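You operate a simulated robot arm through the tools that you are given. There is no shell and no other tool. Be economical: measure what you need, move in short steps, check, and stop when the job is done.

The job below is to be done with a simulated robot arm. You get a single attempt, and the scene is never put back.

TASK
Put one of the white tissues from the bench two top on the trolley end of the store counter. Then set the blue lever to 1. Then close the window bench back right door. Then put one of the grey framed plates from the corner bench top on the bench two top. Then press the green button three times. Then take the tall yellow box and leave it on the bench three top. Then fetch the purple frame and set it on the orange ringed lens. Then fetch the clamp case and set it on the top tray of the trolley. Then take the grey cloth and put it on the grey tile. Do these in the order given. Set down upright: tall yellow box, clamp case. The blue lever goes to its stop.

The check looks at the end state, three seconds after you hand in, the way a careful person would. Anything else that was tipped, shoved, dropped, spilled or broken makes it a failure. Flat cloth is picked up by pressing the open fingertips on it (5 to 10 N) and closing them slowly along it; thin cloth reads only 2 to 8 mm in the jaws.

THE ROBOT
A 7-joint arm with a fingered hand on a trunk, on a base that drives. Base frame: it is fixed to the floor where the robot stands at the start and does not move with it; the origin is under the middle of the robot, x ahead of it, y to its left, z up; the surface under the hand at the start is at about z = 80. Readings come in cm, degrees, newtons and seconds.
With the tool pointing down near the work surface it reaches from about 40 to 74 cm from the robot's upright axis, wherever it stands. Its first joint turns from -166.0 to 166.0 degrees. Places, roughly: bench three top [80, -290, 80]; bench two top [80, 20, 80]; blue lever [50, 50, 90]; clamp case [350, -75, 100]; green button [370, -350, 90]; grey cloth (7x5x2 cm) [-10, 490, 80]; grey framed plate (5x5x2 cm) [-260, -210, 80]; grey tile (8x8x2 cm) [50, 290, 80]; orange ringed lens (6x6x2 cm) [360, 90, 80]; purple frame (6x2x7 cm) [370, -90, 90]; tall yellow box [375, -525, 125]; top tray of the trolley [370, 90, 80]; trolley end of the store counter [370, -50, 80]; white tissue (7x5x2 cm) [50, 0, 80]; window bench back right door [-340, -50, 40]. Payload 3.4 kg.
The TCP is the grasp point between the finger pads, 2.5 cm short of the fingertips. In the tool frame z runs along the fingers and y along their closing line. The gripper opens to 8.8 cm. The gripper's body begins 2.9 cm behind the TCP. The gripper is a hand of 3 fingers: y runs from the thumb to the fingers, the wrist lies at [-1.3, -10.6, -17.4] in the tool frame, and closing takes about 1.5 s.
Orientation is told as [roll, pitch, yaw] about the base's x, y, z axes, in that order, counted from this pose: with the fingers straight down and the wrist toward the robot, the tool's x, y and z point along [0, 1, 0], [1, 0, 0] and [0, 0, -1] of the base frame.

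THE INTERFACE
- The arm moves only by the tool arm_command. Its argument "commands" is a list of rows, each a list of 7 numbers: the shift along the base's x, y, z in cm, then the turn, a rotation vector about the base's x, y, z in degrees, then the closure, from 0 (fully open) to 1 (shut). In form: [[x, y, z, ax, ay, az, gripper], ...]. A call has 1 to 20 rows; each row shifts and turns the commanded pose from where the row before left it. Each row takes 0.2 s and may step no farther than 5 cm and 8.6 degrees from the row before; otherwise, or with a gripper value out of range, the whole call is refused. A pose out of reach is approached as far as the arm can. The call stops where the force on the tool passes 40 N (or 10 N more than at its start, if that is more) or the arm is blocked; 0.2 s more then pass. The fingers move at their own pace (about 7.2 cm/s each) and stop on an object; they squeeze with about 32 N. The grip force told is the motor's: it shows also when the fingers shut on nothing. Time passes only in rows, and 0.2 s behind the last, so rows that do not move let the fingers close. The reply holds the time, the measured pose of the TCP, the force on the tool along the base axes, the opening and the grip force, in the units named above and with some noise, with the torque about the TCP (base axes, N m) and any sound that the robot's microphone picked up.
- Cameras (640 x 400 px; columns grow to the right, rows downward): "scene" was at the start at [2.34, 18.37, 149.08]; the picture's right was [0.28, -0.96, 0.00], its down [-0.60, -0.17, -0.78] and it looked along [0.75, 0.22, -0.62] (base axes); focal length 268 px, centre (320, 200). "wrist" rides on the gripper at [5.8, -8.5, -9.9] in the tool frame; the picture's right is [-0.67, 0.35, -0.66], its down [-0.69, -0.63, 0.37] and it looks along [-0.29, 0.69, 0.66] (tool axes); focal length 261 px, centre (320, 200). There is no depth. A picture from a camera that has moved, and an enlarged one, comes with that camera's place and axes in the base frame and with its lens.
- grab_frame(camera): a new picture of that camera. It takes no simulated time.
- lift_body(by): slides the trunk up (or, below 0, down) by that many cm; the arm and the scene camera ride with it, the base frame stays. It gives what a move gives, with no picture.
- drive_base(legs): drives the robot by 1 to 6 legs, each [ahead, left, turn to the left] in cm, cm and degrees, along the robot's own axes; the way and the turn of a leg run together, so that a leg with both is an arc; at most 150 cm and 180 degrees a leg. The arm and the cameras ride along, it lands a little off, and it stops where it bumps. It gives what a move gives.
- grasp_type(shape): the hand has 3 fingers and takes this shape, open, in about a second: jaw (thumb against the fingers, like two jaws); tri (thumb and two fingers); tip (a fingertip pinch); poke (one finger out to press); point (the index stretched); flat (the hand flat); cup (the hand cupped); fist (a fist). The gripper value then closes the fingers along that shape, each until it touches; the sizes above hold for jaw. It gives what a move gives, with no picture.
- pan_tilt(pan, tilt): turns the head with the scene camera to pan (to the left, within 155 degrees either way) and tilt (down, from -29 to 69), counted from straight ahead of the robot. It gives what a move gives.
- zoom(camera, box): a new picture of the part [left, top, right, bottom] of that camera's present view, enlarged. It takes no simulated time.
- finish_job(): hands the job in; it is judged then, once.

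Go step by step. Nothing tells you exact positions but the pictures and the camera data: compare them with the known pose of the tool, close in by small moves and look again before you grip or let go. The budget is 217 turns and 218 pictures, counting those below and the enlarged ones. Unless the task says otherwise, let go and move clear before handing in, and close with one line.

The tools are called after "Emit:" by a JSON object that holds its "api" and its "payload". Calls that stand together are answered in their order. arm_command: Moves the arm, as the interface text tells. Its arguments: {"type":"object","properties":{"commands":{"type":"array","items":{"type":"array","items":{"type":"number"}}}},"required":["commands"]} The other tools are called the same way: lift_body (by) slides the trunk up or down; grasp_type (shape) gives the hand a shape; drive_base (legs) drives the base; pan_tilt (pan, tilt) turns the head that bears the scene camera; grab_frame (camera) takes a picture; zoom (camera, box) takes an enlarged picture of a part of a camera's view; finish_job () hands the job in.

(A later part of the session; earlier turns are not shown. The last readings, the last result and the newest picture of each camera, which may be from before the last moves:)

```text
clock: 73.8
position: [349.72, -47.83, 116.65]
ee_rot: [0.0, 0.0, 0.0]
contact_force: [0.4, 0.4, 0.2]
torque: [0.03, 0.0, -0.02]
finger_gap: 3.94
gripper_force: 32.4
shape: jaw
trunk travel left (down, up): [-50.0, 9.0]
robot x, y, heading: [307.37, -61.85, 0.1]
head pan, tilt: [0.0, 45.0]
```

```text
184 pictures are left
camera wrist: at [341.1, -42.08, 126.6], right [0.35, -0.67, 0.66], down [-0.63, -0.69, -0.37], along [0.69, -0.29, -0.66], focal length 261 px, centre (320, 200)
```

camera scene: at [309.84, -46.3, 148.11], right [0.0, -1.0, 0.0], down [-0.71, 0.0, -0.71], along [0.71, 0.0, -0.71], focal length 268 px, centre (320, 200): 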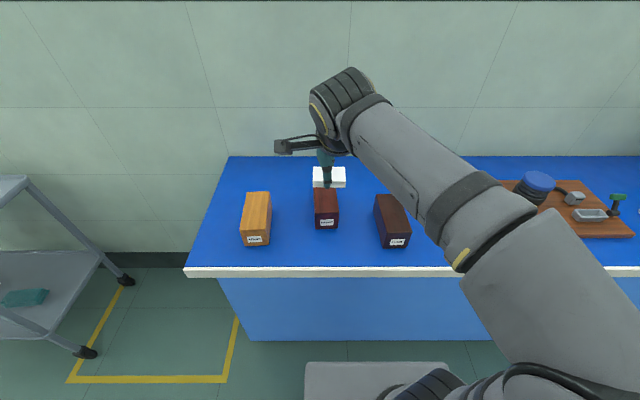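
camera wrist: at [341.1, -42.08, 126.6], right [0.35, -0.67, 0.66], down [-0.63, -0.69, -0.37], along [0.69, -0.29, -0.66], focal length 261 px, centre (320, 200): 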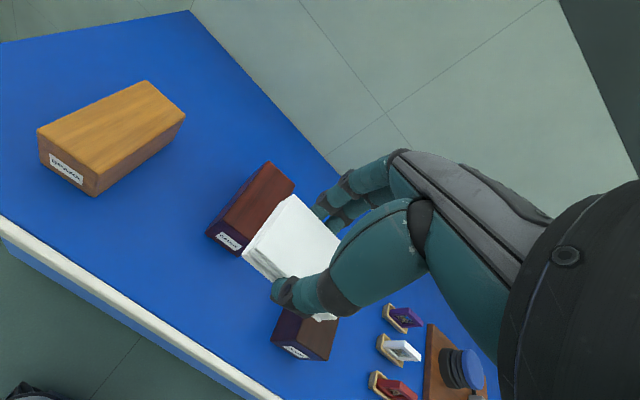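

There are three boxes on the counter, and free space in front of the middle one at about (356.5, -48). I'll lower the tissue there.

Emit:
{"api": "arm_command", "payload": {"commands": [[3.4, 0, -3.5, 0, 0, 0, 1], [3.3, 0, -3.5, 0, 0, 0, 1], [0, 0, -5, 0, 0, 0, 1], [0, 0, -5, 0, 0, 0, 1], [0, 0, -5, 0, 0, 0, 1], [0, 0, -4, 0, 0, 0, 1], [0, 0, -3, 0, 0, 0, 1], [0, 0, 0, 0, 0, 0, 1]]}}

Emit:
{"api": "grab_frame", "payload": {"camera": "wrist"}}

Emit:
{"api": "grab_frame", "payload": {"camera": "scene"}}

```text
clock: 75.2
position: [356.95, -47.48, 93.95]
ee_rot: [0.5, -1.4, 0.1]
contact_force: [-7.1, -2.1, 18.0]
torque: [-0.22, -0.53, -0.19]
finger_gap: 3.98
gripper_force: 31.7
shape: jaw
trunk travel left (down, up): [-50.0, 9.0]
robot x, y, heading: [307.35, -61.95, -0.5]
head pan, tilt: [0.0, 45.0]
stopped in row 6: the force on the tool passed its limit at 60 N (the readings are from after the stop); the commanded pose is now the measured one
```

```text
183 pictures are left
camera wrist: at [348.1, -41.83, 103.77], right [0.33, -0.68, 0.66], down [-0.62, -0.68, -0.39], along [0.71, -0.28, -0.65], focal length 261 px, centre (320, 200)
```

wrist: 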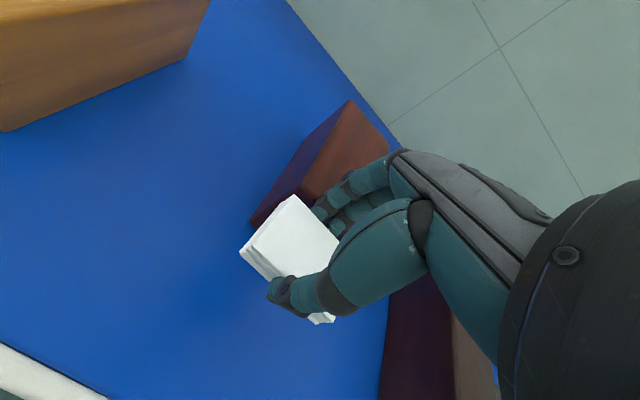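

```text
182 pictures are left
camera scene: at [309.66, -46.36, 148.14], right [0.0, -1.0, 0.0], down [-0.71, 0.0, -0.71], along [0.71, 0.0, -0.71], focal length 268 px, centre (320, 200)
```

scene: 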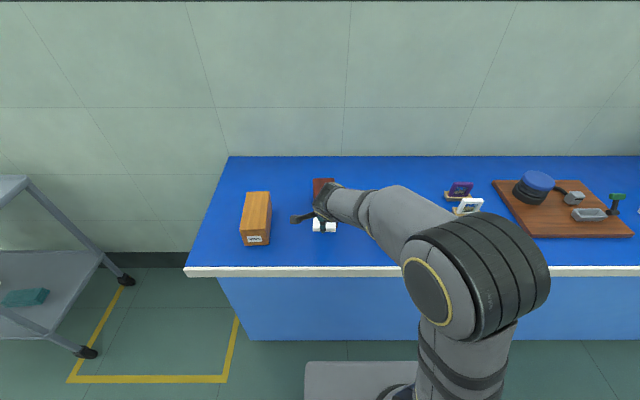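

Contact came early at TCP z ≈ 94, so either the counter is taller or a finger met the middle box. I'll raise up and zoom in.

Emit:
{"api": "arm_command", "payload": {"commands": [[0, 0, 1.5, 0, 0, 0, 1], [0, 0, 1.5, 0, 0, 0, 1], [0, 0, 0, 0, 0, 0, 1]]}}

Emit:
{"api": "zoom", "payload": {"camera": "wrist", "box": [180, 80, 420, 340]}}

Emit:
{"api": "zoom", "payload": {"camera": "scene", "box": [180, 150, 360, 290]}}

```text
clock: 76.0
position: [356.99, -47.39, 96.82]
ee_rot: [0.5, -1.1, 0.1]
contact_force: [-1.3, 0.1, -0.2]
torque: [-0.03, -0.01, 0.02]
finger_gap: 3.94
gripper_force: 32.1
shape: jaw
trunk travel left (down, up): [-50.0, 9.0]
robot x, y, heading: [307.85, -62.32, 0.0]
head pan, tilt: [0.0, 45.0]
```

```text
1.54 times, centred on (300, 210) of wrist
camera zoom: at [348.27, -41.72, 106.65], right [0.34, -0.67, 0.66], down [-0.62, -0.68, -0.38], along [0.71, -0.28, -0.65], focal length 401 px, centre (351, 185)
```

zoom: 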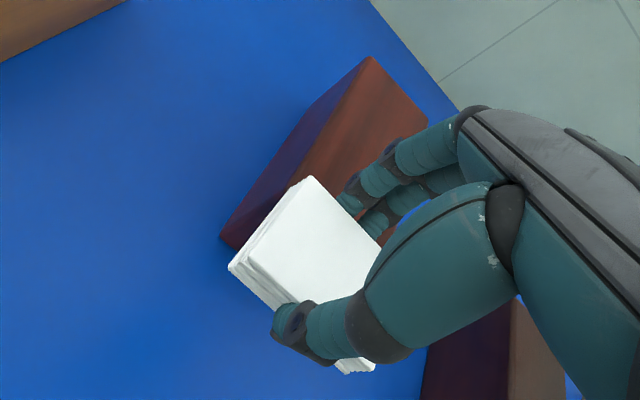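

```text
2.86 times, centred on (270, 220) of scene
camera zoom: at [309.85, -46.29, 148.1], right [0.0, -1.0, 0.0], down [-0.71, 0.0, -0.71], along [0.71, 0.0, -0.71], focal length 765 px, centre (463, 143)
```

zoom: 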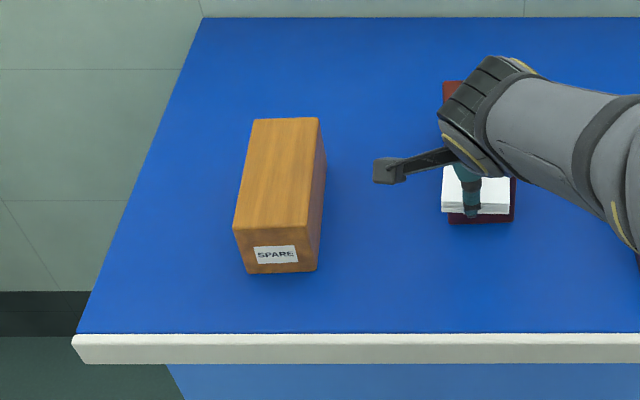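

Triangulating the counter corner gives a top at z ≈ 85, and the middle box front at x ≈ 360, unmoved. I'll shift back to x ≈ 353 and lower there.

Emit:
{"api": "arm_command", "payload": {"commands": [[-4, 0, 0, -0.5, 1.1, 0, 1], [0, 0, -3, 0, 0, 0, 1], [0, 0, -3, 0, 0, 0, 1], [0, 0, 0, 0, 0, 0, 1]]}}

Emit:
{"api": "grab_frame", "payload": {"camera": "wrist"}}

Emit:
{"api": "zoom", "payload": {"camera": "scene", "box": [230, 150, 410, 290]}}

```text
clock: 77.0
position: [353.15, -47.32, 90.54]
ee_rot: [-0.1, 0.1, 0.2]
contact_force: [-0.9, 0.8, -0.1]
torque: [0.01, 0.0, 0.05]
finger_gap: 3.92
gripper_force: 31.6
shape: jaw
trunk travel left (down, up): [-50.0, 9.0]
robot x, y, heading: [307.3, -62.4, 0.1]
head pan, tilt: [0.0, 45.0]
```

```text
179 pictures are left
camera wrist: at [344.42, -41.61, 100.6], right [0.35, -0.67, 0.66], down [-0.63, -0.69, -0.36], along [0.69, -0.28, -0.66], focal length 261 px, centre (320, 200)
```

wrist: 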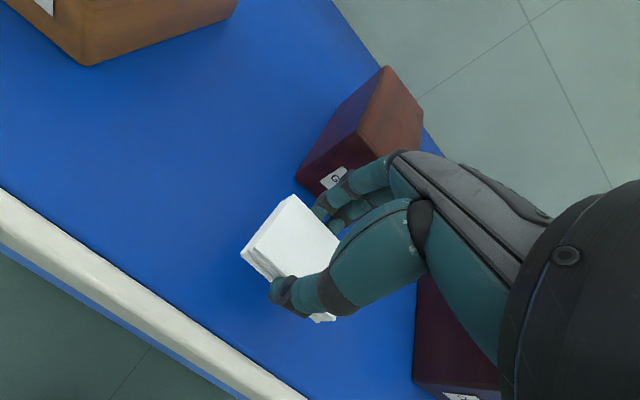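

```text
2.86 times, centred on (320, 220) of scene
camera zoom: at [309.84, -46.3, 148.1], right [0.0, -1.0, 0.0], down [-0.71, 0.0, -0.71], along [0.71, 0.0, -0.71], focal length 765 px, centre (320, 143)
```

zoom: 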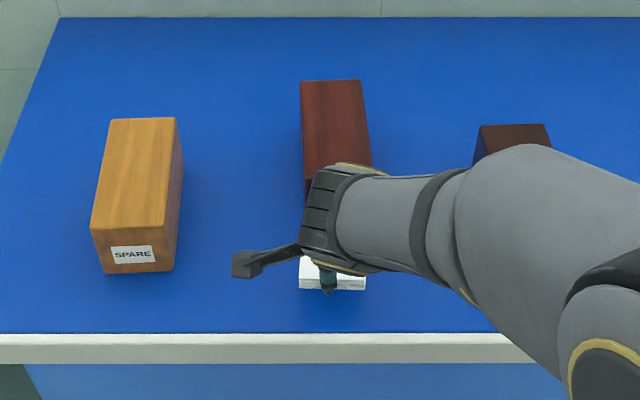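

Clear of the boxes. I'll lower slowly onto the counter.

Emit:
{"api": "arm_command", "payload": {"commands": [[0, 0, -1, 0, 0, 0, 1], [0, 0, -0.5, 0, 0, 0, 1], [0, 0, -0.4, 0, 0, 0, 1], [0, 0, -0.3, 0, 0, 0, 1], [0, 0, 0, 0, 0, 0, 1]]}}

```text
clock: 78.2
position: [353.05, -47.35, 88.41]
ee_rot: [-0.1, -0.1, 0.1]
contact_force: [0.5, 0.0, -0.1]
torque: [0.0, -0.05, 0.05]
finger_gap: 3.93
gripper_force: 32.2
shape: jaw
trunk travel left (down, up): [-50.0, 9.0]
robot x, y, heading: [307.65, -62.19, -0.2]
head pan, tilt: [0.0, 45.0]
```

Emit:
{"api": "arm_command", "payload": {"commands": [[0, 0, -0.3, 0, 0, 0, 1], [0, 0, -0.3, 0, 0, 0, 1], [0, 0, -0.3, 0, 0, 0, 1], [0, 0, 0, 0, 0, 0, 1]]}}

```text
clock: 79.2
position: [352.99, -47.47, 87.76]
ee_rot: [0.0, -0.1, 0.0]
contact_force: [1.7, -0.7, 16.6]
torque: [0.02, -0.01, -0.02]
finger_gap: 3.98
gripper_force: 31.6
shape: jaw
trunk travel left (down, up): [-50.0, 9.0]
robot x, y, heading: [307.86, -62.48, -0.3]
head pan, tilt: [0.0, 45.0]
```

Touchdown. I'll release and lift off.

Emit:
{"api": "arm_command", "payload": {"commands": [[0, 0, 0.2, 0, 0, 0, 1], [0, 0, 0, 0, 0, 0, 0.45], [0, 0, 0, 0, 0, 0, 0.35], [0, 0, 0, 0, 0, 0, 0.35], [0, 0, 2, 0, 0, 0, 0.35], [0, 0, 4, 0, 0, 0, 0.35], [0, 0, 4, 0, 0, 0, 0.35], [0, 0, 5, 0, 0, 0, 0.35], [-3, 0, 4, 0, 0, 0, 0.35], [-3, 0, 4, 0, 0, 0, 0.35], [-3, 0, 4, 0, 0, 0, 0.35], [-3, 0, 3, 0, 0, 0, 0.35]]}}

Emit:
{"api": "grab_frame", "payload": {"camera": "scene"}}

```text
clock: 81.8
position: [340.89, -47.53, 117.65]
ee_rot: [-0.1, 0.1, 0.2]
contact_force: [0.0, -0.4, 0.2]
torque: [0.03, -0.03, 0.01]
finger_gap: 5.69
gripper_force: 0.0
shape: jaw
trunk travel left (down, up): [-50.0, 9.0]
robot x, y, heading: [307.37, -62.58, -0.2]
head pan, tilt: [0.0, 45.0]
```

```text
177 pictures are left
camera scene: at [309.81, -46.3, 148.1], right [0.0, -1.0, 0.0], down [-0.71, 0.0, -0.71], along [0.71, 0.0, -0.71], focal length 268 px, centre (320, 200)
```

scene: 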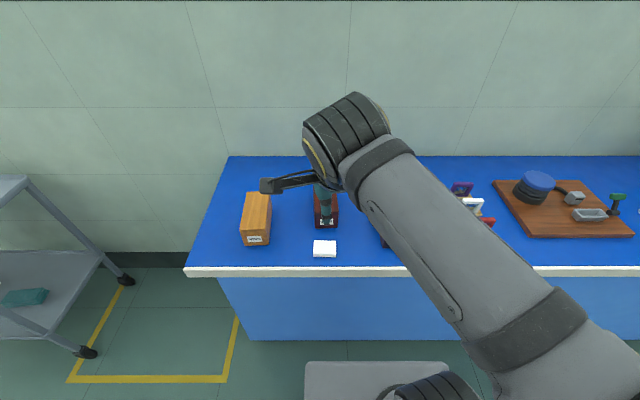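

The tissue is down at the trolley end. Next is the blue lever, so I'll drive back to bench two.

Emit:
{"api": "drive_base", "payload": {"legs": [[-20, 0, 0], [0, -70, 0], [-150, 0, 0], [-150, 0, 0]]}}

```text
clock: 100.7
position: [24.0, -120.17, 117.65]
ee_rot: [-0.1, 0.0, 0.8]
contact_force: [0.8, 0.6, -0.1]
torque: [0.04, 0.01, 0.01]
finger_gap: 5.68
gripper_force: 0.1
shape: jaw
trunk travel left (down, up): [-50.0, 9.0]
robot x, y, heading: [-8.85, -135.44, 0.6]
head pan, tilt: [0.0, 45.0]
```

Emit:
{"api": "drive_base", "payload": {"legs": [[-16, 0, -0.6], [0, 150, 0], [0, 12, 0], [16, 0, 0]]}}

Emit:
{"api": "pan_tilt", "payload": {"pan": 25, "tilt": 50}}

Emit:
{"api": "grab_frame", "payload": {"camera": "scene"}}

Emit:
{"api": "grab_frame", "payload": {"camera": "wrist"}}

```text
clock: 111.2
position: [27.95, 42.7, 117.59]
ee_rot: [-0.1, 0.1, -1.3]
contact_force: [0.0, 0.0, 0.3]
torque: [0.0, 0.02, -0.01]
finger_gap: 5.69
gripper_force: 0.0
shape: jaw
trunk travel left (down, up): [-50.0, 9.0]
robot x, y, heading: [-5.8, 28.89, -1.8]
head pan, tilt: [0.0, 45.0]
```

```text
clock: 112.1
position: [27.89, 42.65, 117.59]
ee_rot: [-0.1, 0.1, -1.3]
contact_force: [0.5, 0.2, -0.3]
torque: [0.02, 0.05, 0.02]
finger_gap: 5.72
gripper_force: 0.0
shape: jaw
trunk travel left (down, up): [-50.0, 9.0]
robot x, y, heading: [-5.73, 28.54, -1.7]
head pan, tilt: [25.0, 50.0]
```

```text
176 pictures are left
camera scene: at [-4.25, 47.96, 147.41], right [0.4, -0.92, 0.0], down [-0.7, -0.3, -0.64], along [0.59, 0.26, -0.77], focal length 268 px, centre (320, 200)
```

scene: 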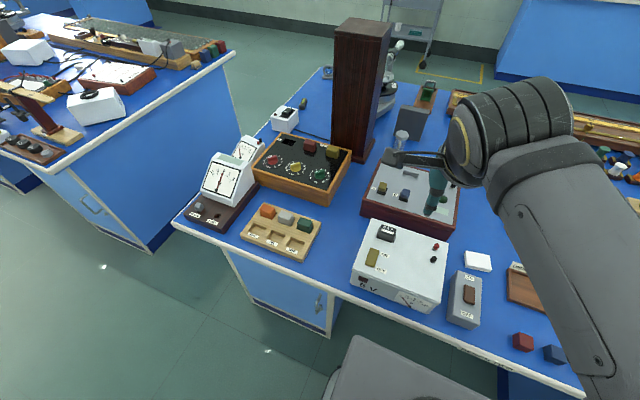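

```text
175 pictures are left
camera wrist: at [19.42, 48.62, 127.52], right [0.33, -0.68, 0.66], down [-0.65, -0.67, -0.36], along [0.69, -0.3, -0.66], focal length 261 px, centre (320, 200)
```

wrist: 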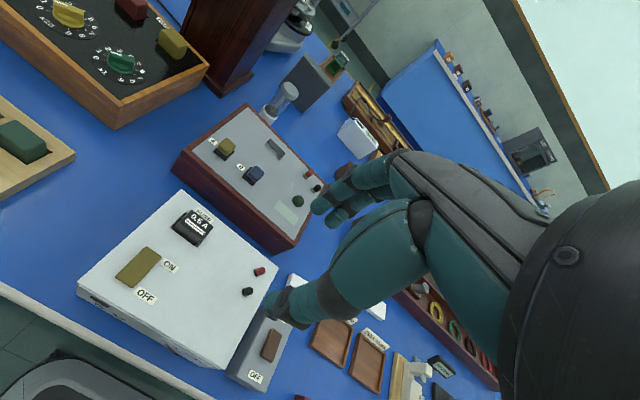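

Emit:
{"api": "zoom", "payload": {"camera": "scene", "box": [355, 155, 465, 245]}}

Emit:
{"api": "zoom", "payload": {"camera": "wrist", "box": [180, 110, 330, 230]}}

```text
4.44 times, centred on (410, 200) of scene
camera zoom: at [-4.25, 47.96, 147.41], right [0.4, -0.92, 0.0], down [-0.7, -0.3, -0.64], along [0.59, 0.26, -0.77], focal length 1190 px, centre (-80, 200)
```

zoom: 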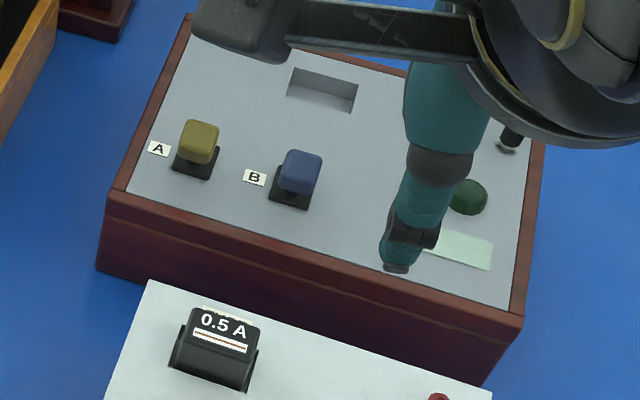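

```text
3.33 times, centred on (255, 170) of wrist
camera zoom: at [19.42, 48.62, 127.52], right [0.33, -0.68, 0.66], down [-0.65, -0.67, -0.36], along [0.69, -0.3, -0.66], focal length 869 px, centre (537, 300)
```

zoom: 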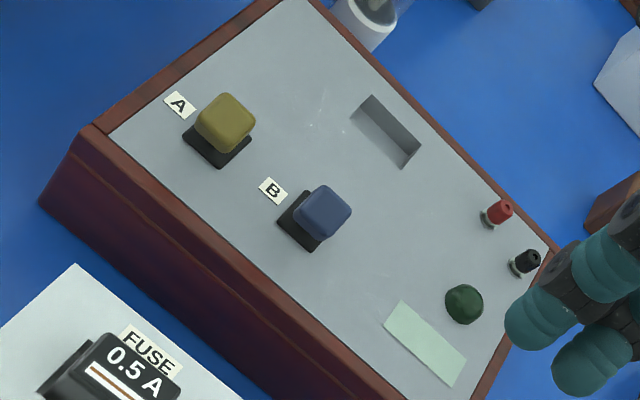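

The panel has levers A (yellow) and B (blue). I need a closer look to judge which way the blue lever leans and where 1 is.

Emit:
{"api": "arm_command", "payload": {"commands": [[2, 1.3, -3.5, 0, 0, 1.3, 0.35], [2, 1.3, -3.5, 0, 0, 0, 0.35], [2, 1.3, -3.5, 0, 0, 0, 0.35], [2, 1.3, -3.5, 0, 0, 0, 0.35], [2, 1.3, -3, 0, 0, 0, 0.35], [0, 0, 0, 0, 0, 0, 0.35]]}}

Emit:
{"api": "zoom", "payload": {"camera": "wrist", "box": [160, 80, 400, 240]}}

Emit:
{"api": "zoom", "payload": {"camera": "scene", "box": [365, 170, 435, 220]}}

```text
clock: 113.5
position: [37.74, 49.29, 100.44]
ee_rot: [0.0, 0.0, 0.0]
contact_force: [-0.7, -0.6, 0.1]
torque: [0.01, 0.01, -0.01]
finger_gap: 5.72
gripper_force: 0.0
shape: jaw
trunk travel left (down, up): [-50.0, 9.0]
robot x, y, heading: [-6.19, 28.77, -1.3]
head pan, tilt: [25.0, 50.0]
```

```text
2.50 times, centred on (280, 160) of wrist
camera zoom: at [29.17, 55.0, 110.42], right [0.35, -0.67, 0.66], down [-0.63, -0.68, -0.37], along [0.69, -0.29, -0.66], focal length 652 px, centre (420, 300)
```

zoom: 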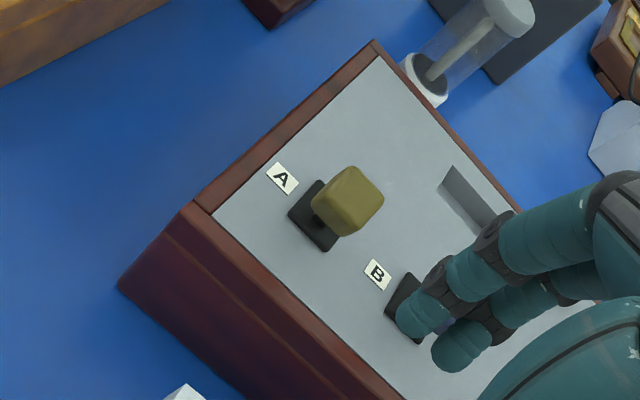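

```text
8.00 times, centred on (400, 195) of scene
camera zoom: at [-4.24, 47.97, 147.41], right [0.4, -0.92, 0.0], down [-0.7, -0.3, -0.64], along [0.59, 0.26, -0.77], focal length 2142 px, centre (-320, 240)
```

zoom: 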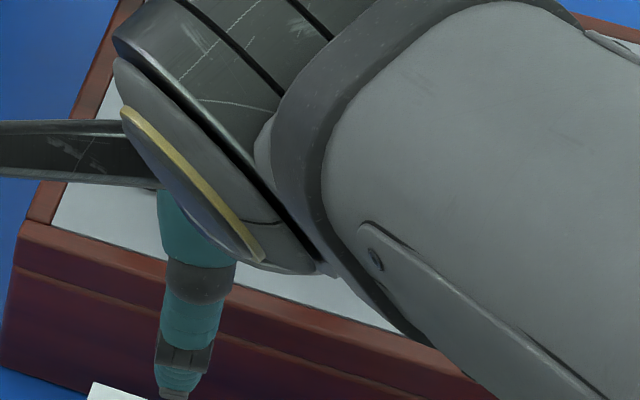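

Emit:
{"api": "arm_command", "payload": {"commands": [[-0.5, -4, 0, 0, 0, 0, 0.35], [-0.5, -4, 0, 0, 0, 0, 0.35], [0, 0, 0, 0, 0, 0, 0.35]]}}

Emit:
{"api": "zoom", "payload": {"camera": "wrist", "box": [100, 20, 340, 180]}}

Emit:
{"api": "zoom", "payload": {"camera": "scene", "box": [365, 170, 435, 220]}}

```text
clock: 114.3
position: [36.77, 41.14, 100.63]
ee_rot: [-0.1, 0.0, -0.2]
contact_force: [0.3, 1.4, 0.1]
torque: [-0.01, -0.01, -0.02]
finger_gap: 5.69
gripper_force: 0.0
shape: jaw
trunk travel left (down, up): [-50.0, 9.0]
robot x, y, heading: [-5.81, 28.76, -1.3]
head pan, tilt: [25.0, 50.0]
```

```text
2.50 times, centred on (220, 100) of wrist
camera zoom: at [28.19, 46.83, 110.58], right [0.35, -0.67, 0.66], down [-0.63, -0.68, -0.37], along [0.69, -0.29, -0.66], focal length 652 px, centre (570, 450)
```

zoom: 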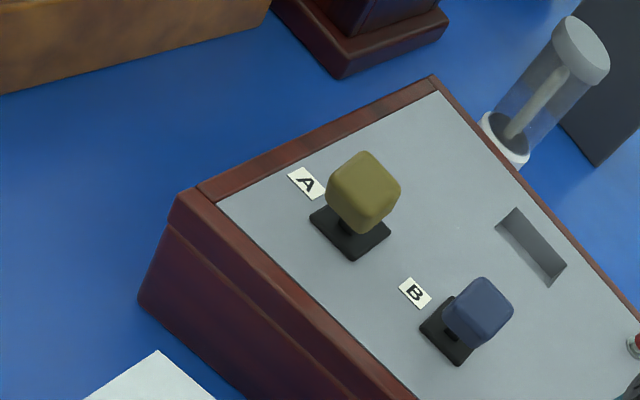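

```text
8.00 times, centred on (400, 195) of scene
camera zoom: at [-4.25, 47.96, 147.41], right [0.4, -0.92, 0.0], down [-0.7, -0.3, -0.64], along [0.59, 0.26, -0.77], focal length 2142 px, centre (-320, 240)
```

zoom: 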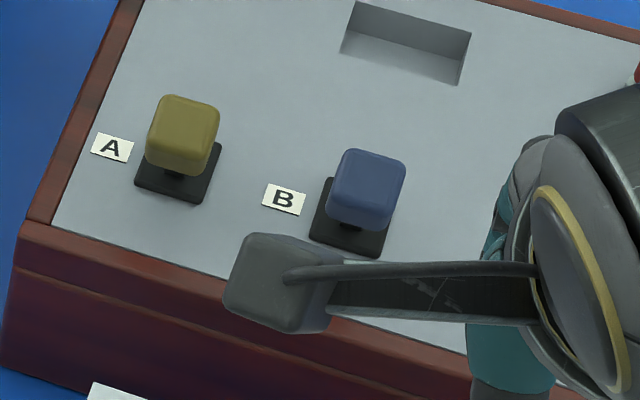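

Emit:
{"api": "zoom", "payload": {"camera": "wrist", "box": [200, 70, 310, 160]}}

Emit:
{"api": "zoom", "payload": {"camera": "scene", "box": [375, 175, 435, 215]}}

```text
4.44 times, centred on (255, 115) of wrist
camera zoom: at [28.19, 46.83, 110.58], right [0.35, -0.67, 0.66], down [-0.63, -0.68, -0.37], along [0.69, -0.29, -0.66], focal length 1158 px, centre (609, 578)
```

zoom: 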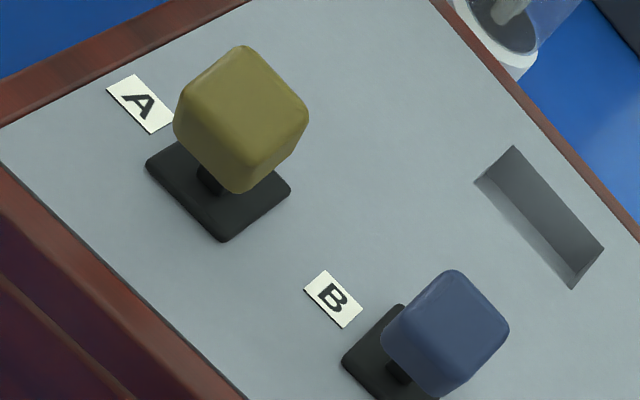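

```text
10.00 times, centred on (405, 195) of scene
camera zoom: at [-4.25, 47.96, 147.41], right [0.4, -0.92, 0.0], down [-0.7, -0.3, -0.64], along [0.59, 0.26, -0.77], focal length 2678 px, centre (-530, 250)
```

zoom: 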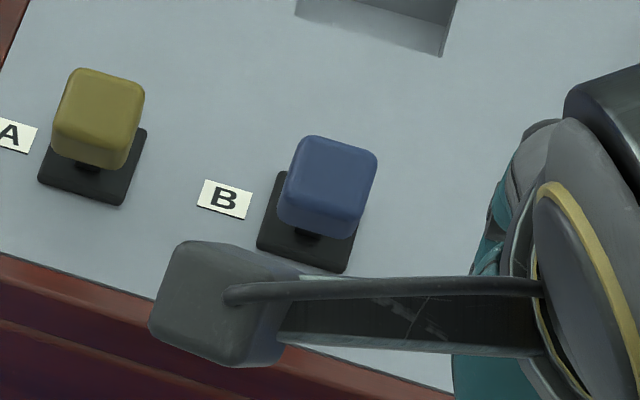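

Both levers seem to lean in different ways, so I'll tilt the hand and look at them from straight above.

Emit:
{"api": "arm_command", "payload": {"commands": [[2, 0, 1.5, 0, 8, 0, 0.35], [2, 0, 1, 0, 8, 0, 0.35], [2, 0, 0, 0, 8, 0, 0.35], [2, 0, 0, 0, 8, 0, 0.35], [2, 0, 0, 0, 8, 0, 0.35], [0, 0, 0, 0, 0, 0, 0.35]]}}

Emit:
{"api": "grab_frame", "payload": {"camera": "wrist"}}

```text
clock: 115.7
position: [46.9, 41.11, 103.02]
ee_rot: [-0.3, 40.1, -0.1]
contact_force: [0.5, 0.2, 0.0]
torque: [0.02, 0.03, 0.01]
finger_gap: 5.68
gripper_force: 0.1
shape: jaw
trunk travel left (down, up): [-50.0, 9.0]
robot x, y, heading: [-5.7, 28.97, -1.6]
head pan, tilt: [25.0, 50.0]
```

```text
166 pictures are left
camera wrist: at [46.71, 46.91, 116.03], right [0.69, -0.67, 0.28], down [-0.72, -0.69, 0.13], along [0.1, -0.29, -0.95], focal length 261 px, centre (320, 200)
```

wrist: 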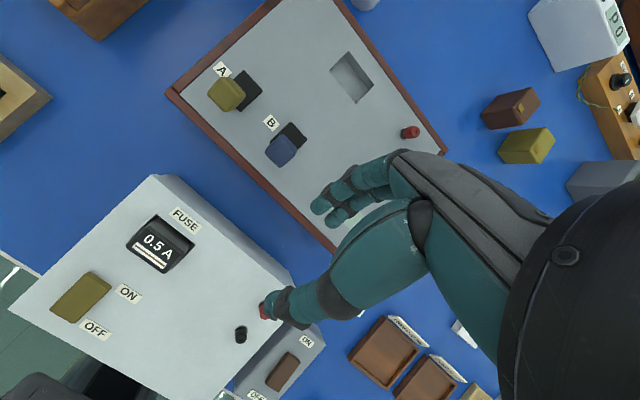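

Emit:
{"api": "zoom", "payload": {"camera": "wrist", "box": [190, 50, 350, 170]}}

```text
3.33 times, centred on (270, 110) of wrist
camera zoom: at [46.71, 46.91, 116.03], right [0.69, -0.67, 0.28], down [-0.72, -0.69, 0.13], along [0.1, -0.29, -0.95], focal length 869 px, centre (487, 500)
```

zoom: 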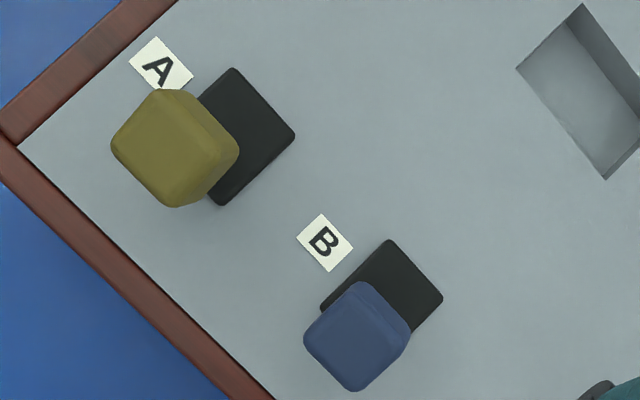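

Seen from above, both levers lean toward me (0), so 1 is away from me. The blue knob is at about (49.9, 45.4, 91.7); I'll straighten the hand, shut the fingers and come down on its near side.

Emit:
{"api": "arm_command", "payload": {"commands": [[-0.5, 0.8, 0, 0, -8, 0, 1], [-0.3, 0.8, 0, 0, -8, 0, 1], [-0.3, 0.9, 0, 0, -8, 0, 1], [-0.2, 0.9, 0, 0, -8, 0, 1], [0, 0.9, -1, 0, -8.1, 0, 1], [0, 0, -3, 0, 0, 0, 1], [0, 0, -2, 0, 0, 0, 1], [0, 0, 0, 0, 0, 0, 1]]}}

Emit:
{"api": "grab_frame", "payload": {"camera": "wrist"}}

Emit:
{"api": "zoom", "payload": {"camera": "scene", "box": [340, 140, 480, 240]}}

```text
clock: 117.5
position: [45.55, 45.24, 97.16]
ee_rot: [-0.1, -0.1, -0.2]
contact_force: [-0.4, 0.0, -0.3]
torque: [-0.02, 0.0, 0.0]
finger_gap: 0.0
gripper_force: 31.9
shape: jaw
trunk travel left (down, up): [-50.0, 9.0]
robot x, y, heading: [-5.35, 28.79, -1.7]
head pan, tilt: [25.0, 50.0]
```

```text
164 pictures are left
camera wrist: at [36.88, 51.07, 107.03], right [0.35, -0.67, 0.66], down [-0.63, -0.69, -0.37], along [0.7, -0.29, -0.66], focal length 261 px, centre (320, 200)
```

wrist: 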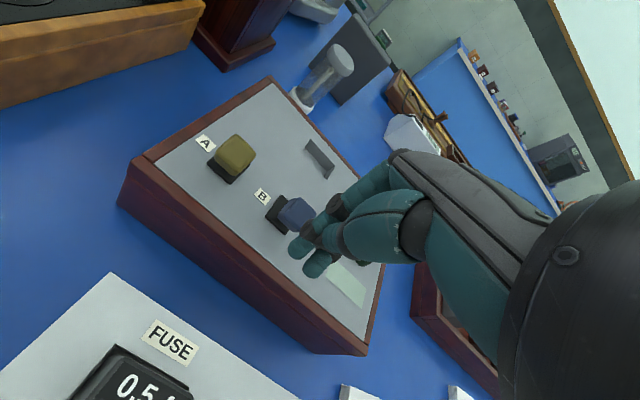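

```text
4.00 times, centred on (410, 190) of scene
camera zoom: at [-4.25, 47.97, 147.41], right [0.4, -0.92, 0.0], down [-0.7, -0.3, -0.64], along [0.59, 0.26, -0.77], focal length 1071 px, centre (-40, 240)
```

zoom: 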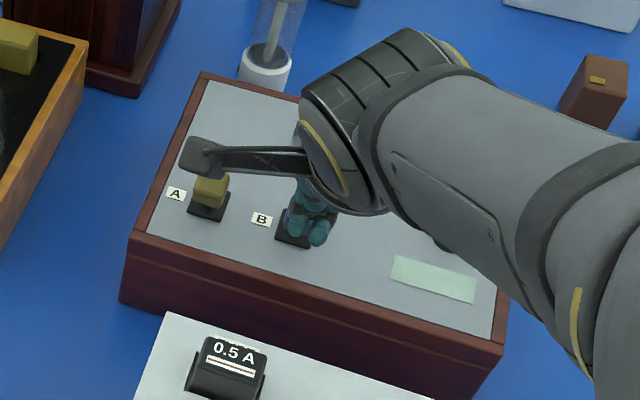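

Emit:
{"api": "arm_command", "payload": {"commands": [[0, 0.2, -2, 0, 0, 0, 1], [0, 0, -1.7, 0, 0, 0, 1], [0.7, 0, 0, 0, 0, 0, 1], [0.7, 0, 0, 0, 0, 0, 1], [0, 0, 0, 0, 0, 0, 1]]}}

Emit:
{"api": "grab_frame", "payload": {"camera": "wrist"}}

```text
clock: 118.7
position: [46.92, 45.62, 93.43]
ee_rot: [-0.1, 0.0, -0.1]
contact_force: [-1.6, 0.1, -0.7]
torque: [-0.02, -0.01, -0.03]
finger_gap: 0.01
gripper_force: 31.8
shape: jaw
trunk travel left (down, up): [-50.0, 9.0]
robot x, y, heading: [-5.36, 28.57, -1.4]
head pan, tilt: [25.0, 50.0]
```

```text
162 pictures are left
camera wrist: at [38.33, 51.35, 103.33], right [0.35, -0.67, 0.66], down [-0.63, -0.68, -0.37], along [0.69, -0.29, -0.66], focal length 261 px, centre (320, 200)
```

wrist: 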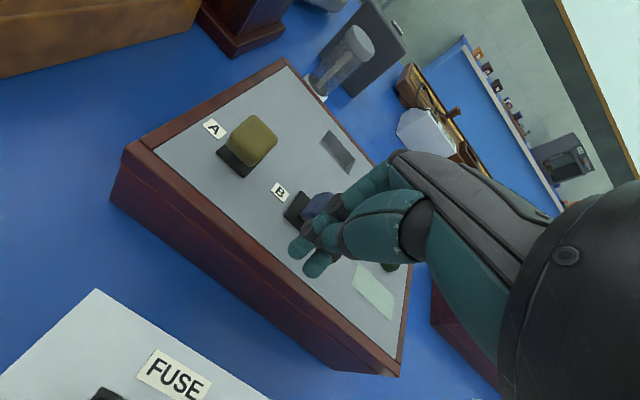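

Contact is just starting. I'll push away from me in small steps and watch the force.

Emit:
{"api": "arm_command", "payload": {"commands": [[0.5, 0, 0, 0, 0, 0, 1], [0.5, 0, 0, 0, 0, 0, 1], [0.5, 0, 0.1, 0, 0, 0, 1], [0.5, 0, 0.1, 0, 0, 0, 1], [0, 0, 0, 0, 0, 0, 1]]}}

Emit:
{"api": "grab_frame", "payload": {"camera": "wrist"}}

```text
clock: 119.9
position: [48.98, 45.56, 93.59]
ee_rot: [0.0, -0.2, -0.1]
contact_force: [-0.2, -0.8, -0.6]
torque: [0.0, 0.0, -0.01]
finger_gap: 0.0
gripper_force: 32.1
shape: jaw
trunk travel left (down, up): [-50.0, 9.0]
robot x, y, heading: [-5.88, 28.8, -1.9]
head pan, tilt: [25.0, 50.0]
```

```text
161 pictures are left
camera wrist: at [40.32, 51.33, 103.47], right [0.35, -0.67, 0.66], down [-0.63, -0.68, -0.37], along [0.69, -0.29, -0.66], focal length 261 px, centre (320, 200)
```

wrist: 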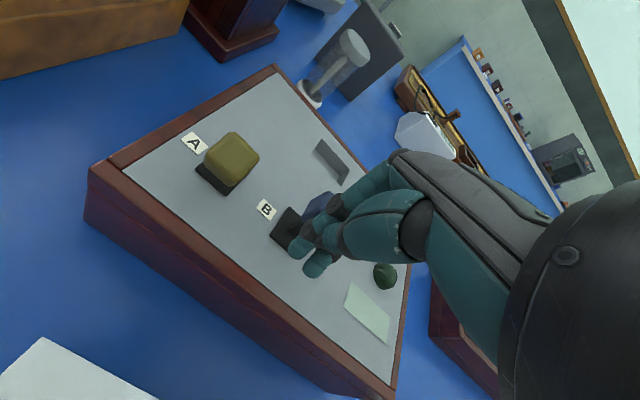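

Emit:
{"api": "arm_command", "payload": {"commands": [[0.5, 0, 0, 0, 0, 0, 1], [0.5, 0, 0, 0, 0, 0, 1], [0.4, 0, 0, 0, 0, 0, 1], [0.4, 0, 0, 0, 0, 0, 1], [0, 0, 0, 0, 0, 0, 1]]}}

Emit:
{"api": "grab_frame", "payload": {"camera": "wrist"}}

```text
clock: 121.1
position: [50.76, 45.65, 93.62]
ee_rot: [-0.1, -0.2, -0.2]
contact_force: [-0.1, -0.9, -0.2]
torque: [0.02, 0.01, 0.02]
finger_gap: 0.0
gripper_force: 32.3
shape: jaw
trunk travel left (down, up): [-50.0, 9.0]
robot x, y, heading: [-5.52, 28.64, -1.5]
head pan, tilt: [25.0, 50.0]
```

```text
160 pictures are left
camera wrist: at [42.13, 51.38, 103.5], right [0.35, -0.67, 0.66], down [-0.63, -0.69, -0.37], along [0.69, -0.29, -0.66], focal length 261 px, centre (320, 200)
```

wrist: 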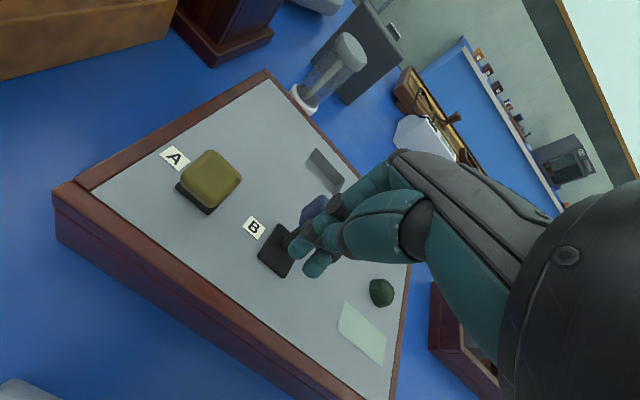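

Still following freely. I'll keep pushing toward the stop.

Emit:
{"api": "arm_command", "payload": {"commands": [[0.4, 0, 0, 0, 0, 0, 1], [0.3, 0, 0, 0, 0, 0, 1], [0.3, 0, 0, 0, 0, 0, 1], [0.3, 0, 0, 0, 0, 0, 1], [0, 0, 0, 0, 0, 0, 1]]}}

```text
clock: 122.3
position: [51.59, 45.69, 93.78]
ee_rot: [-0.1, -0.3, -0.1]
contact_force: [-30.1, 0.7, 11.9]
torque: [0.0, 0.37, -0.05]
finger_gap: 0.01
gripper_force: 32.2
shape: jaw
trunk travel left (down, up): [-50.0, 9.0]
robot x, y, heading: [-5.63, 28.92, -1.5]
head pan, tilt: [25.0, 50.0]
```

The stop is reached (30 N). I'll back off and check.

Emit:
{"api": "arm_command", "payload": {"commands": [[-1, 0, 0, 0, 0, 0, 1], [-3, 0, 1, 0, 0, 0, 1], [-2, -1, 3, 0, 0, 0, 1], [-2, -3, 3, 0, 0, 0, 1], [-2, -4, 2, 0, 0, 0, 1], [0, 0, 0, 0, 0, 0, 1]]}}

Emit:
{"api": "grab_frame", "payload": {"camera": "wrist"}}

```text
clock: 123.7
position: [42.01, 37.82, 102.33]
ee_rot: [-0.1, -0.2, -0.1]
contact_force: [0.3, 0.4, 0.7]
torque: [0.0, 0.0, -0.02]
finger_gap: 0.0
gripper_force: 31.7
shape: jaw
trunk travel left (down, up): [-50.0, 9.0]
robot x, y, heading: [-5.63, 28.54, -1.4]
head pan, tilt: [25.0, 50.0]
```

```text
159 pictures are left
camera wrist: at [33.43, 43.55, 112.34], right [0.35, -0.67, 0.66], down [-0.63, -0.68, -0.37], along [0.69, -0.29, -0.66], focal length 261 px, centre (320, 200)
```

wrist: 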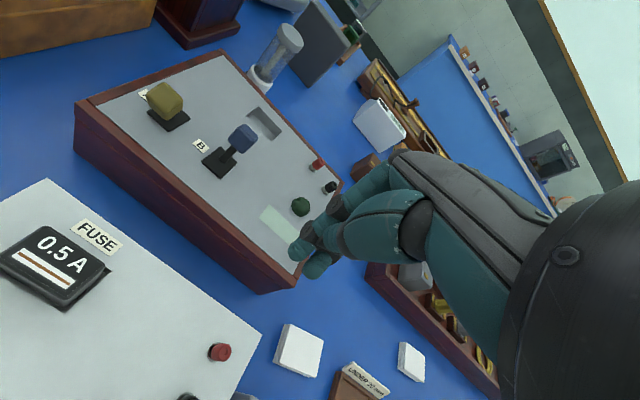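

The blue lever now leans away at its stop. Next is the window bench's back door: I'll tuck the arm and drive backward around to the window side.

Emit:
{"api": "arm_command", "payload": {"commands": [[-2, 0, 3, 0, 0, 0, 0.35], [-2, 0, 3, 0, 0, 0, 0.35], [-3, 0, 3, 0, 0, 0, 0.35], [-3, 0, 3, 0, 0, 0, 0.35], [-2, 0, 3, 0, 0, 0, 0.35]]}}

Emit:
{"api": "drive_base", "payload": {"legs": [[-40, 0, 1.5], [0, -150, 0], [0, -14, 0], [-150, 0, 0], [-150, 0, 0]]}}

Emit:
{"api": "pan_tilt", "payload": {"pan": 60, "tilt": 35}}

Emit:
{"api": "grab_frame", "payload": {"camera": "scene"}}

Emit:
{"api": "pan_tilt", "payload": {"pan": 130, "tilt": 35}}

Emit:
{"api": "grab_frame", "payload": {"camera": "scene"}}

```text
clock: 124.9
position: [29.78, 37.65, 117.65]
ee_rot: [-0.1, 0.1, 0.0]
contact_force: [0.0, -1.5, -0.1]
torque: [0.0, 0.01, 0.0]
finger_gap: 5.7
gripper_force: 0.0
shape: jaw
trunk travel left (down, up): [-50.0, 9.0]
robot x, y, heading: [-5.75, 28.77, -1.6]
head pan, tilt: [25.0, 50.0]
```

```text
clock: 149.3
position: [-309.14, -127.4, 117.72]
ee_rot: [0.0, -0.1, 2.2]
contact_force: [0.2, -0.5, 0.9]
torque: [-0.02, -0.01, -0.02]
finger_gap: 5.69
gripper_force: 0.0
shape: jaw
trunk travel left (down, up): [-50.0, 9.0]
robot x, y, heading: [-344.55, -137.6, 0.7]
head pan, tilt: [25.0, 50.0]
```

```text
clock: 150.3
position: [-309.17, -127.41, 117.77]
ee_rot: [-0.1, -0.1, 2.2]
contact_force: [0.0, 0.1, -0.7]
torque: [-0.01, 0.0, 0.0]
finger_gap: 5.71
gripper_force: 0.0
shape: jaw
trunk travel left (down, up): [-50.0, 9.0]
robot x, y, heading: [-344.76, -137.88, 0.5]
head pan, tilt: [60.0, 35.0]
```

```text
158 pictures are left
camera scene: at [-346.42, -114.27, 149.58], right [0.87, -0.49, 0.0], down [-0.28, -0.5, -0.82], along [0.4, 0.71, -0.57], focal length 268 px, centre (320, 200)
```

scene: 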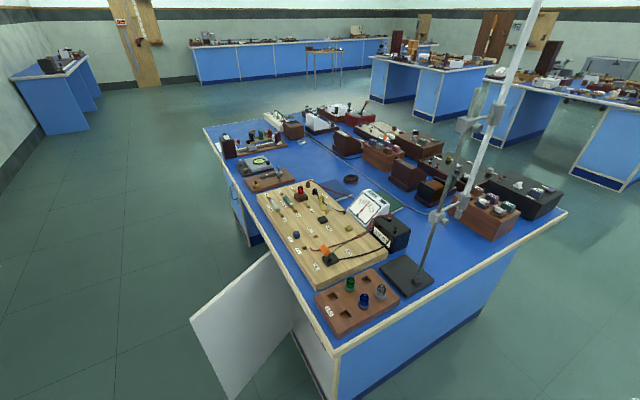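

```text
clock: 151.7
position: [-309.13, -127.42, 117.7]
ee_rot: [0.0, -0.1, 2.2]
contact_force: [0.4, -0.2, -0.4]
torque: [0.02, 0.0, 0.01]
finger_gap: 5.66
gripper_force: 0.0
shape: jaw
trunk travel left (down, up): [-50.0, 9.0]
robot x, y, heading: [-345.05, -137.74, 0.7]
head pan, tilt: [130.0, 35.0]
```

```text
157 pictures are left
camera scene: at [-356.47, -115.27, 149.58], right [0.76, 0.65, 0.0], down [0.37, -0.43, -0.82], along [-0.53, 0.62, -0.57], focal length 268 px, centre (320, 200)
```

scene: 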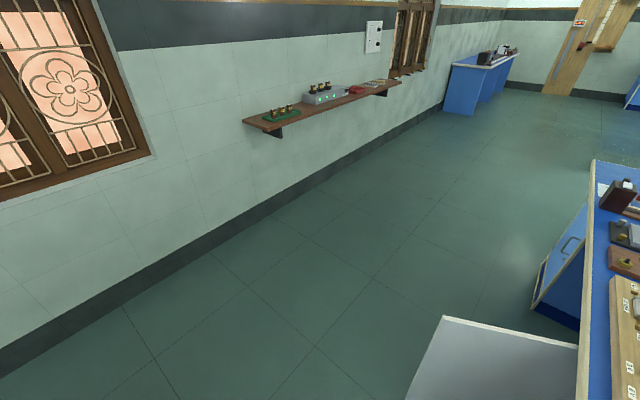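

The open back-right door sticks out from a hinge at about (-327, -37), with its free end at about (-359, -53). I'll stand at about (-395, -45) facing the bench and look again.

Emit:
{"api": "drive_base", "payload": {"legs": [[-50, 0, -0.6], [0, 92, 0]]}}

Emit:
{"api": "pan_tilt", "payload": {"pan": 0, "tilt": 60}}

Emit:
{"api": "grab_frame", "payload": {"camera": "scene"}}

```text
clock: 159.1
position: [-357.93, -35.58, 117.68]
ee_rot: [-0.1, -0.2, 0.7]
contact_force: [-0.2, -0.6, 0.6]
torque: [0.0, 0.01, 0.0]
finger_gap: 5.71
gripper_force: 0.0
shape: jaw
trunk travel left (down, up): [-50.0, 9.0]
robot x, y, heading: [-393.03, -45.22, -0.7]
head pan, tilt: [130.0, 35.0]
```

```text
clock: 161.2
position: [-357.98, -35.69, 117.65]
ee_rot: [-0.1, 0.0, 0.8]
contact_force: [1.0, 0.1, 0.4]
torque: [0.01, -0.03, 0.01]
finger_gap: 5.71
gripper_force: 0.1
shape: jaw
trunk travel left (down, up): [-50.0, 9.0]
robot x, y, heading: [-393.57, -45.0, -0.8]
head pan, tilt: [0.0, 60.0]
```

```text
156 pictures are left
camera scene: at [-392.62, -29.2, 146.15], right [-0.01, -1.0, 0.0], down [-0.87, 0.01, -0.5], along [0.5, -0.01, -0.87], focal length 268 px, centre (320, 200)
```

scene: 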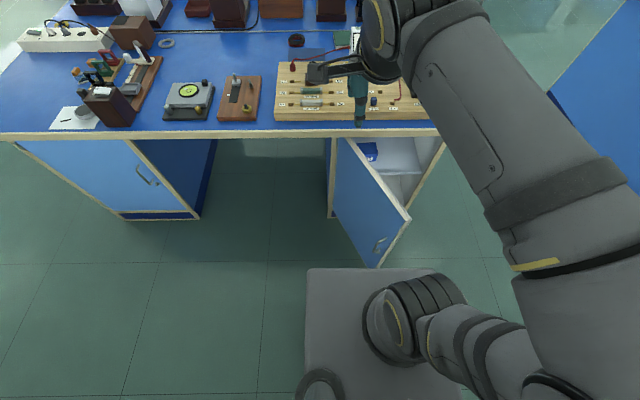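

The door's free edge is at about (-356, -58) and its hinge at about (-325, -39). I'll lower the trunk and bring the closed hand down on the door's outer side.

Emit:
{"api": "lift_body", "payload": {"by": -38}}

Emit:
{"api": "arm_command", "payload": {"commands": [[2, 0, -4, 0, 0, 0, 1], [2, 0, -4, 0, 0, 0, 1], [1, 0, -4, 0, 0, 0, 1], [0, 0, -4, 0, 0, 0, 1], [0, 0, -4, 0, 0, 0, 1], [0, 0, -4, 0, 0, 0, 1], [0, 0, 0, 0, 0, 0, 1]]}}

Emit:
{"api": "grab_frame", "payload": {"camera": "scene"}}

Emit:
{"api": "grab_frame", "payload": {"camera": "wrist"}}

```text
clock: 164.9
position: [-357.94, -35.62, 79.65]
ee_rot: [-0.1, -0.2, 0.7]
contact_force: [-0.4, 0.0, 0.0]
torque: [0.03, -0.01, 0.02]
finger_gap: 5.73
gripper_force: 0.0
shape: jaw
trunk travel left (down, up): [-12.0, 47.0]
robot x, y, heading: [-393.75, -45.08, -0.8]
head pan, tilt: [0.0, 60.0]
```

```text
clock: 166.5
position: [-353.03, -35.67, 55.61]
ee_rot: [-0.1, -0.1, 0.6]
contact_force: [-0.1, 0.2, -0.3]
torque: [-0.01, 0.0, 0.02]
finger_gap: 0.02
gripper_force: 32.2
shape: jaw
trunk travel left (down, up): [-12.0, 47.0]
robot x, y, heading: [-393.51, -45.13, -0.9]
head pan, tilt: [0.0, 60.0]
```

```text
155 pictures are left
camera scene: at [-392.62, -29.2, 108.15], right [-0.01, -1.0, 0.0], down [-0.87, 0.01, -0.5], along [0.5, -0.01, -0.87], focal length 268 px, centre (320, 200)
```

scene: 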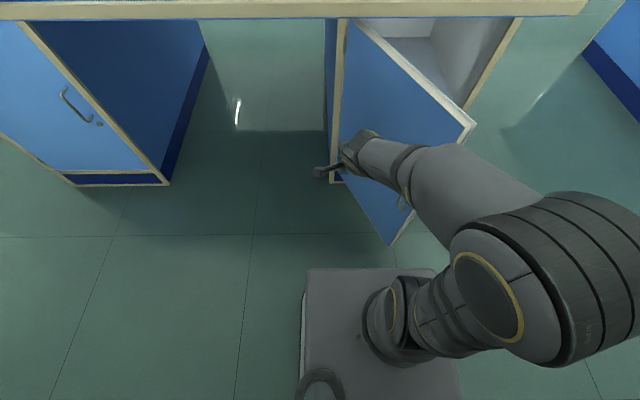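

```text
154 pictures are left
camera wrist: at [-361.66, -30.09, 65.56], right [0.36, -0.67, 0.66], down [-0.62, -0.69, -0.37], along [0.7, -0.28, -0.66], focal length 261 px, centre (320, 200)
```

wrist: 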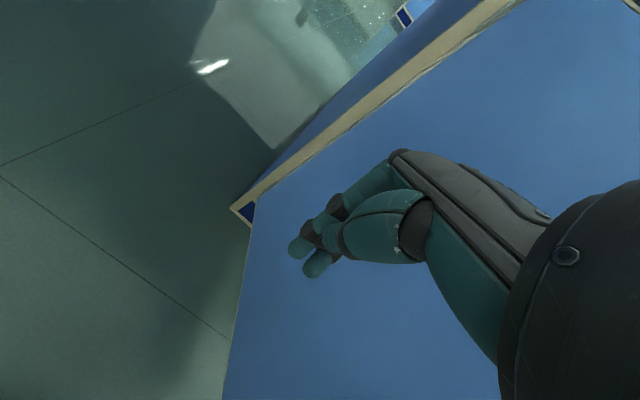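

Now I'll swing the door: first toward -y to contact, then along its closing arc.

Emit:
{"api": "arm_command", "payload": {"commands": [[0.5, -4, 0, 0, 0, 0, 1], [0.5, -4, 0, 0, 0, 0, 1], [0.5, -3.5, 0, 0, 0, 0, 1], [0.4, -2.5, 0, 0, 0, 0, 1], [1.5, -3, 0, 0, 0, 0, 1], [1.5, -3, 0, 0, 0, 0, 1], [2.2, -2.6, 0, 0, 0, 0, 1], [2.2, -2.2, 0, 0, 0, 0, 1], [0, 0, 0, 0, 0, 0, 1]]}}

Emit:
{"api": "grab_frame", "payload": {"camera": "scene"}}

```text
clock: 168.5
position: [-343.4, -60.44, 55.65]
ee_rot: [-0.1, -0.1, 0.7]
contact_force: [0.6, -0.4, 0.0]
torque: [0.0, -0.02, 0.01]
finger_gap: 0.0
gripper_force: 32.2
shape: jaw
trunk travel left (down, up): [-12.0, 47.0]
robot x, y, heading: [-393.46, -45.15, -0.8]
head pan, tilt: [0.0, 60.0]
```

```text
153 pictures are left
camera scene: at [-392.61, -29.2, 108.15], right [-0.01, -1.0, 0.0], down [-0.87, 0.01, -0.5], along [0.5, -0.01, -0.87], focal length 268 px, centre (320, 200)
```

scene: 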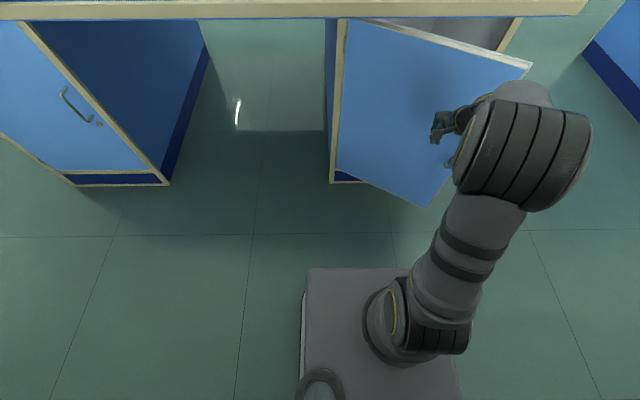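

The door is following. I'll continue to close it.

Emit:
{"api": "arm_command", "payload": {"commands": [[2.5, -1.8, 0, 0, 0, 0, 1], [2.5, -1.3, 0, 0, 0, 0, 1], [2, -0.8, 0, 0, 0, 0, 1], [2, -0.5, 0, 0, 0, 0, 1], [1.5, 0, 0, 0, 0, 0, 1], [1, 0, 0, 0, 0, 0, 1], [0, 0, 0, 0, 0, 0, 1]]}}

Emit:
{"api": "grab_frame", "payload": {"camera": "scene"}}

```text
clock: 170.1
position: [-332.04, -64.75, 55.62]
ee_rot: [-0.1, 0.0, 0.7]
contact_force: [0.7, -0.9, -1.2]
torque: [0.02, 0.0, 0.01]
finger_gap: 0.01
gripper_force: 31.8
shape: jaw
trunk travel left (down, up): [-12.0, 47.0]
robot x, y, heading: [-393.54, -45.35, -0.8]
head pan, tilt: [0.0, 60.0]
```

```text
152 pictures are left
camera scene: at [-392.61, -29.2, 108.15], right [-0.01, -1.0, 0.0], down [-0.87, 0.01, -0.5], along [0.5, -0.01, -0.87], focal length 268 px, centre (320, 200)
```

scene: 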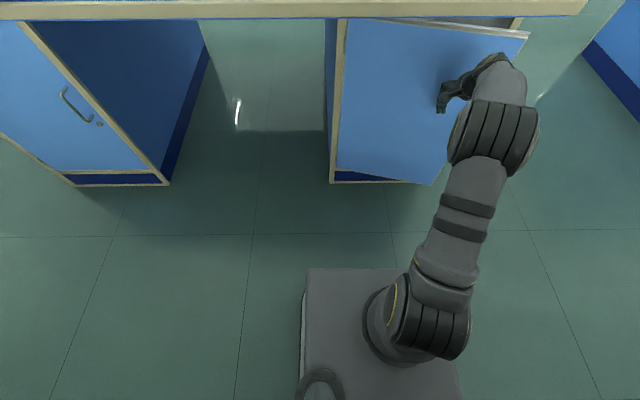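

Emit:
{"api": "arm_command", "payload": {"commands": [[1, 0, 0, 0, 0, 0, 1], [1, 0, 0, 0, 0, 0, 1], [1, 0, 0, 0, 0, 0, 1], [0.7, 0, 0, 0, 0, 0, 1], [0.5, 0, 0, 0, 0, 0, 1], [0.5, 0, 0, 0, 0, 0, 1], [0.5, 0, 0, 0, 0, 0, 1], [0, 0, 0, 0, 0, 0, 1]]}}

Emit:
{"api": "grab_frame", "payload": {"camera": "scene"}}

```text
clock: 171.9
position: [-326.93, -64.9, 55.65]
ee_rot: [-0.1, -0.1, 0.7]
contact_force: [0.3, 0.2, 0.3]
torque: [-0.04, 0.03, 0.04]
finger_gap: 0.0
gripper_force: 31.4
shape: jaw
trunk travel left (down, up): [-12.0, 47.0]
robot x, y, heading: [-393.43, -44.94, -0.6]
head pan, tilt: [0.0, 60.0]
```

```text
151 pictures are left
camera scene: at [-392.61, -29.2, 108.15], right [-0.01, -1.0, 0.0], down [-0.87, 0.01, -0.5], along [0.5, -0.01, -0.87], focal length 268 px, centre (320, 200)
```

scene: 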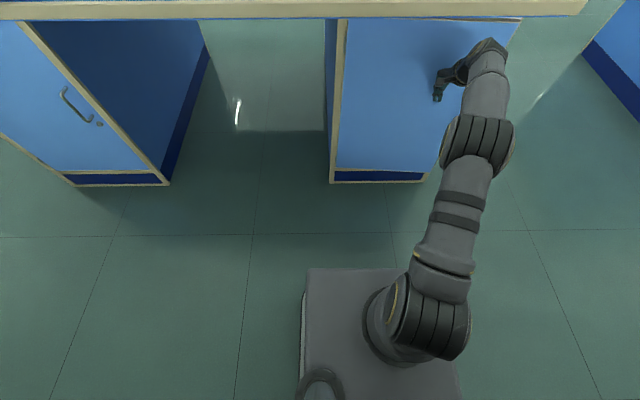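

Nearly shut; no contact force yet. A bit more.

Emit:
{"api": "arm_command", "payload": {"commands": [[0.6, 0, 0, 0, 0, 0, 1], [0.6, 0, 0, 0, 0, 0, 1], [0.6, 0, 0, 0, 0, 0, 1], [0.5, 0, 0, 0, 0, 0, 1], [0.5, 0, 0, 0, 0, 0, 1], [0.5, 0, 0, 0, 0, 0, 1], [0.4, 0, 0, 0, 0, 0, 1], [0, 0, 0, 0, 0, 0, 1]]}}

Emit:
{"api": "grab_frame", "payload": {"camera": "scene"}}

```text
clock: 173.4
position: [-324.42, -65.01, 55.7]
ee_rot: [-0.2, 0.2, 0.5]
contact_force: [-22.0, 3.9, 4.2]
torque: [-0.2, -1.21, -0.06]
finger_gap: 0.01
gripper_force: 31.9
shape: jaw
out of reach, approached as far as the arm can: row 6, 7
trunk travel left (down, up): [-12.0, 47.0]
robot x, y, heading: [-393.89, -45.32, -1.0]
head pan, tilt: [0.0, 60.0]
stopped in row 7: the force on the tool passed its limit at 42 N (the readings are from after the stop); the commanded pose is now the measured one
```

```text
150 pictures are left
camera scene: at [-392.88, -29.16, 108.16], right [-0.01, -1.0, 0.0], down [-0.86, 0.01, -0.5], along [0.5, -0.01, -0.86], focal length 268 px, centre (320, 200)
```

scene: 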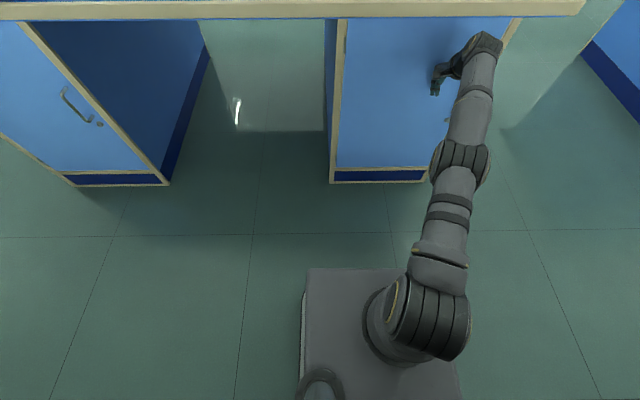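

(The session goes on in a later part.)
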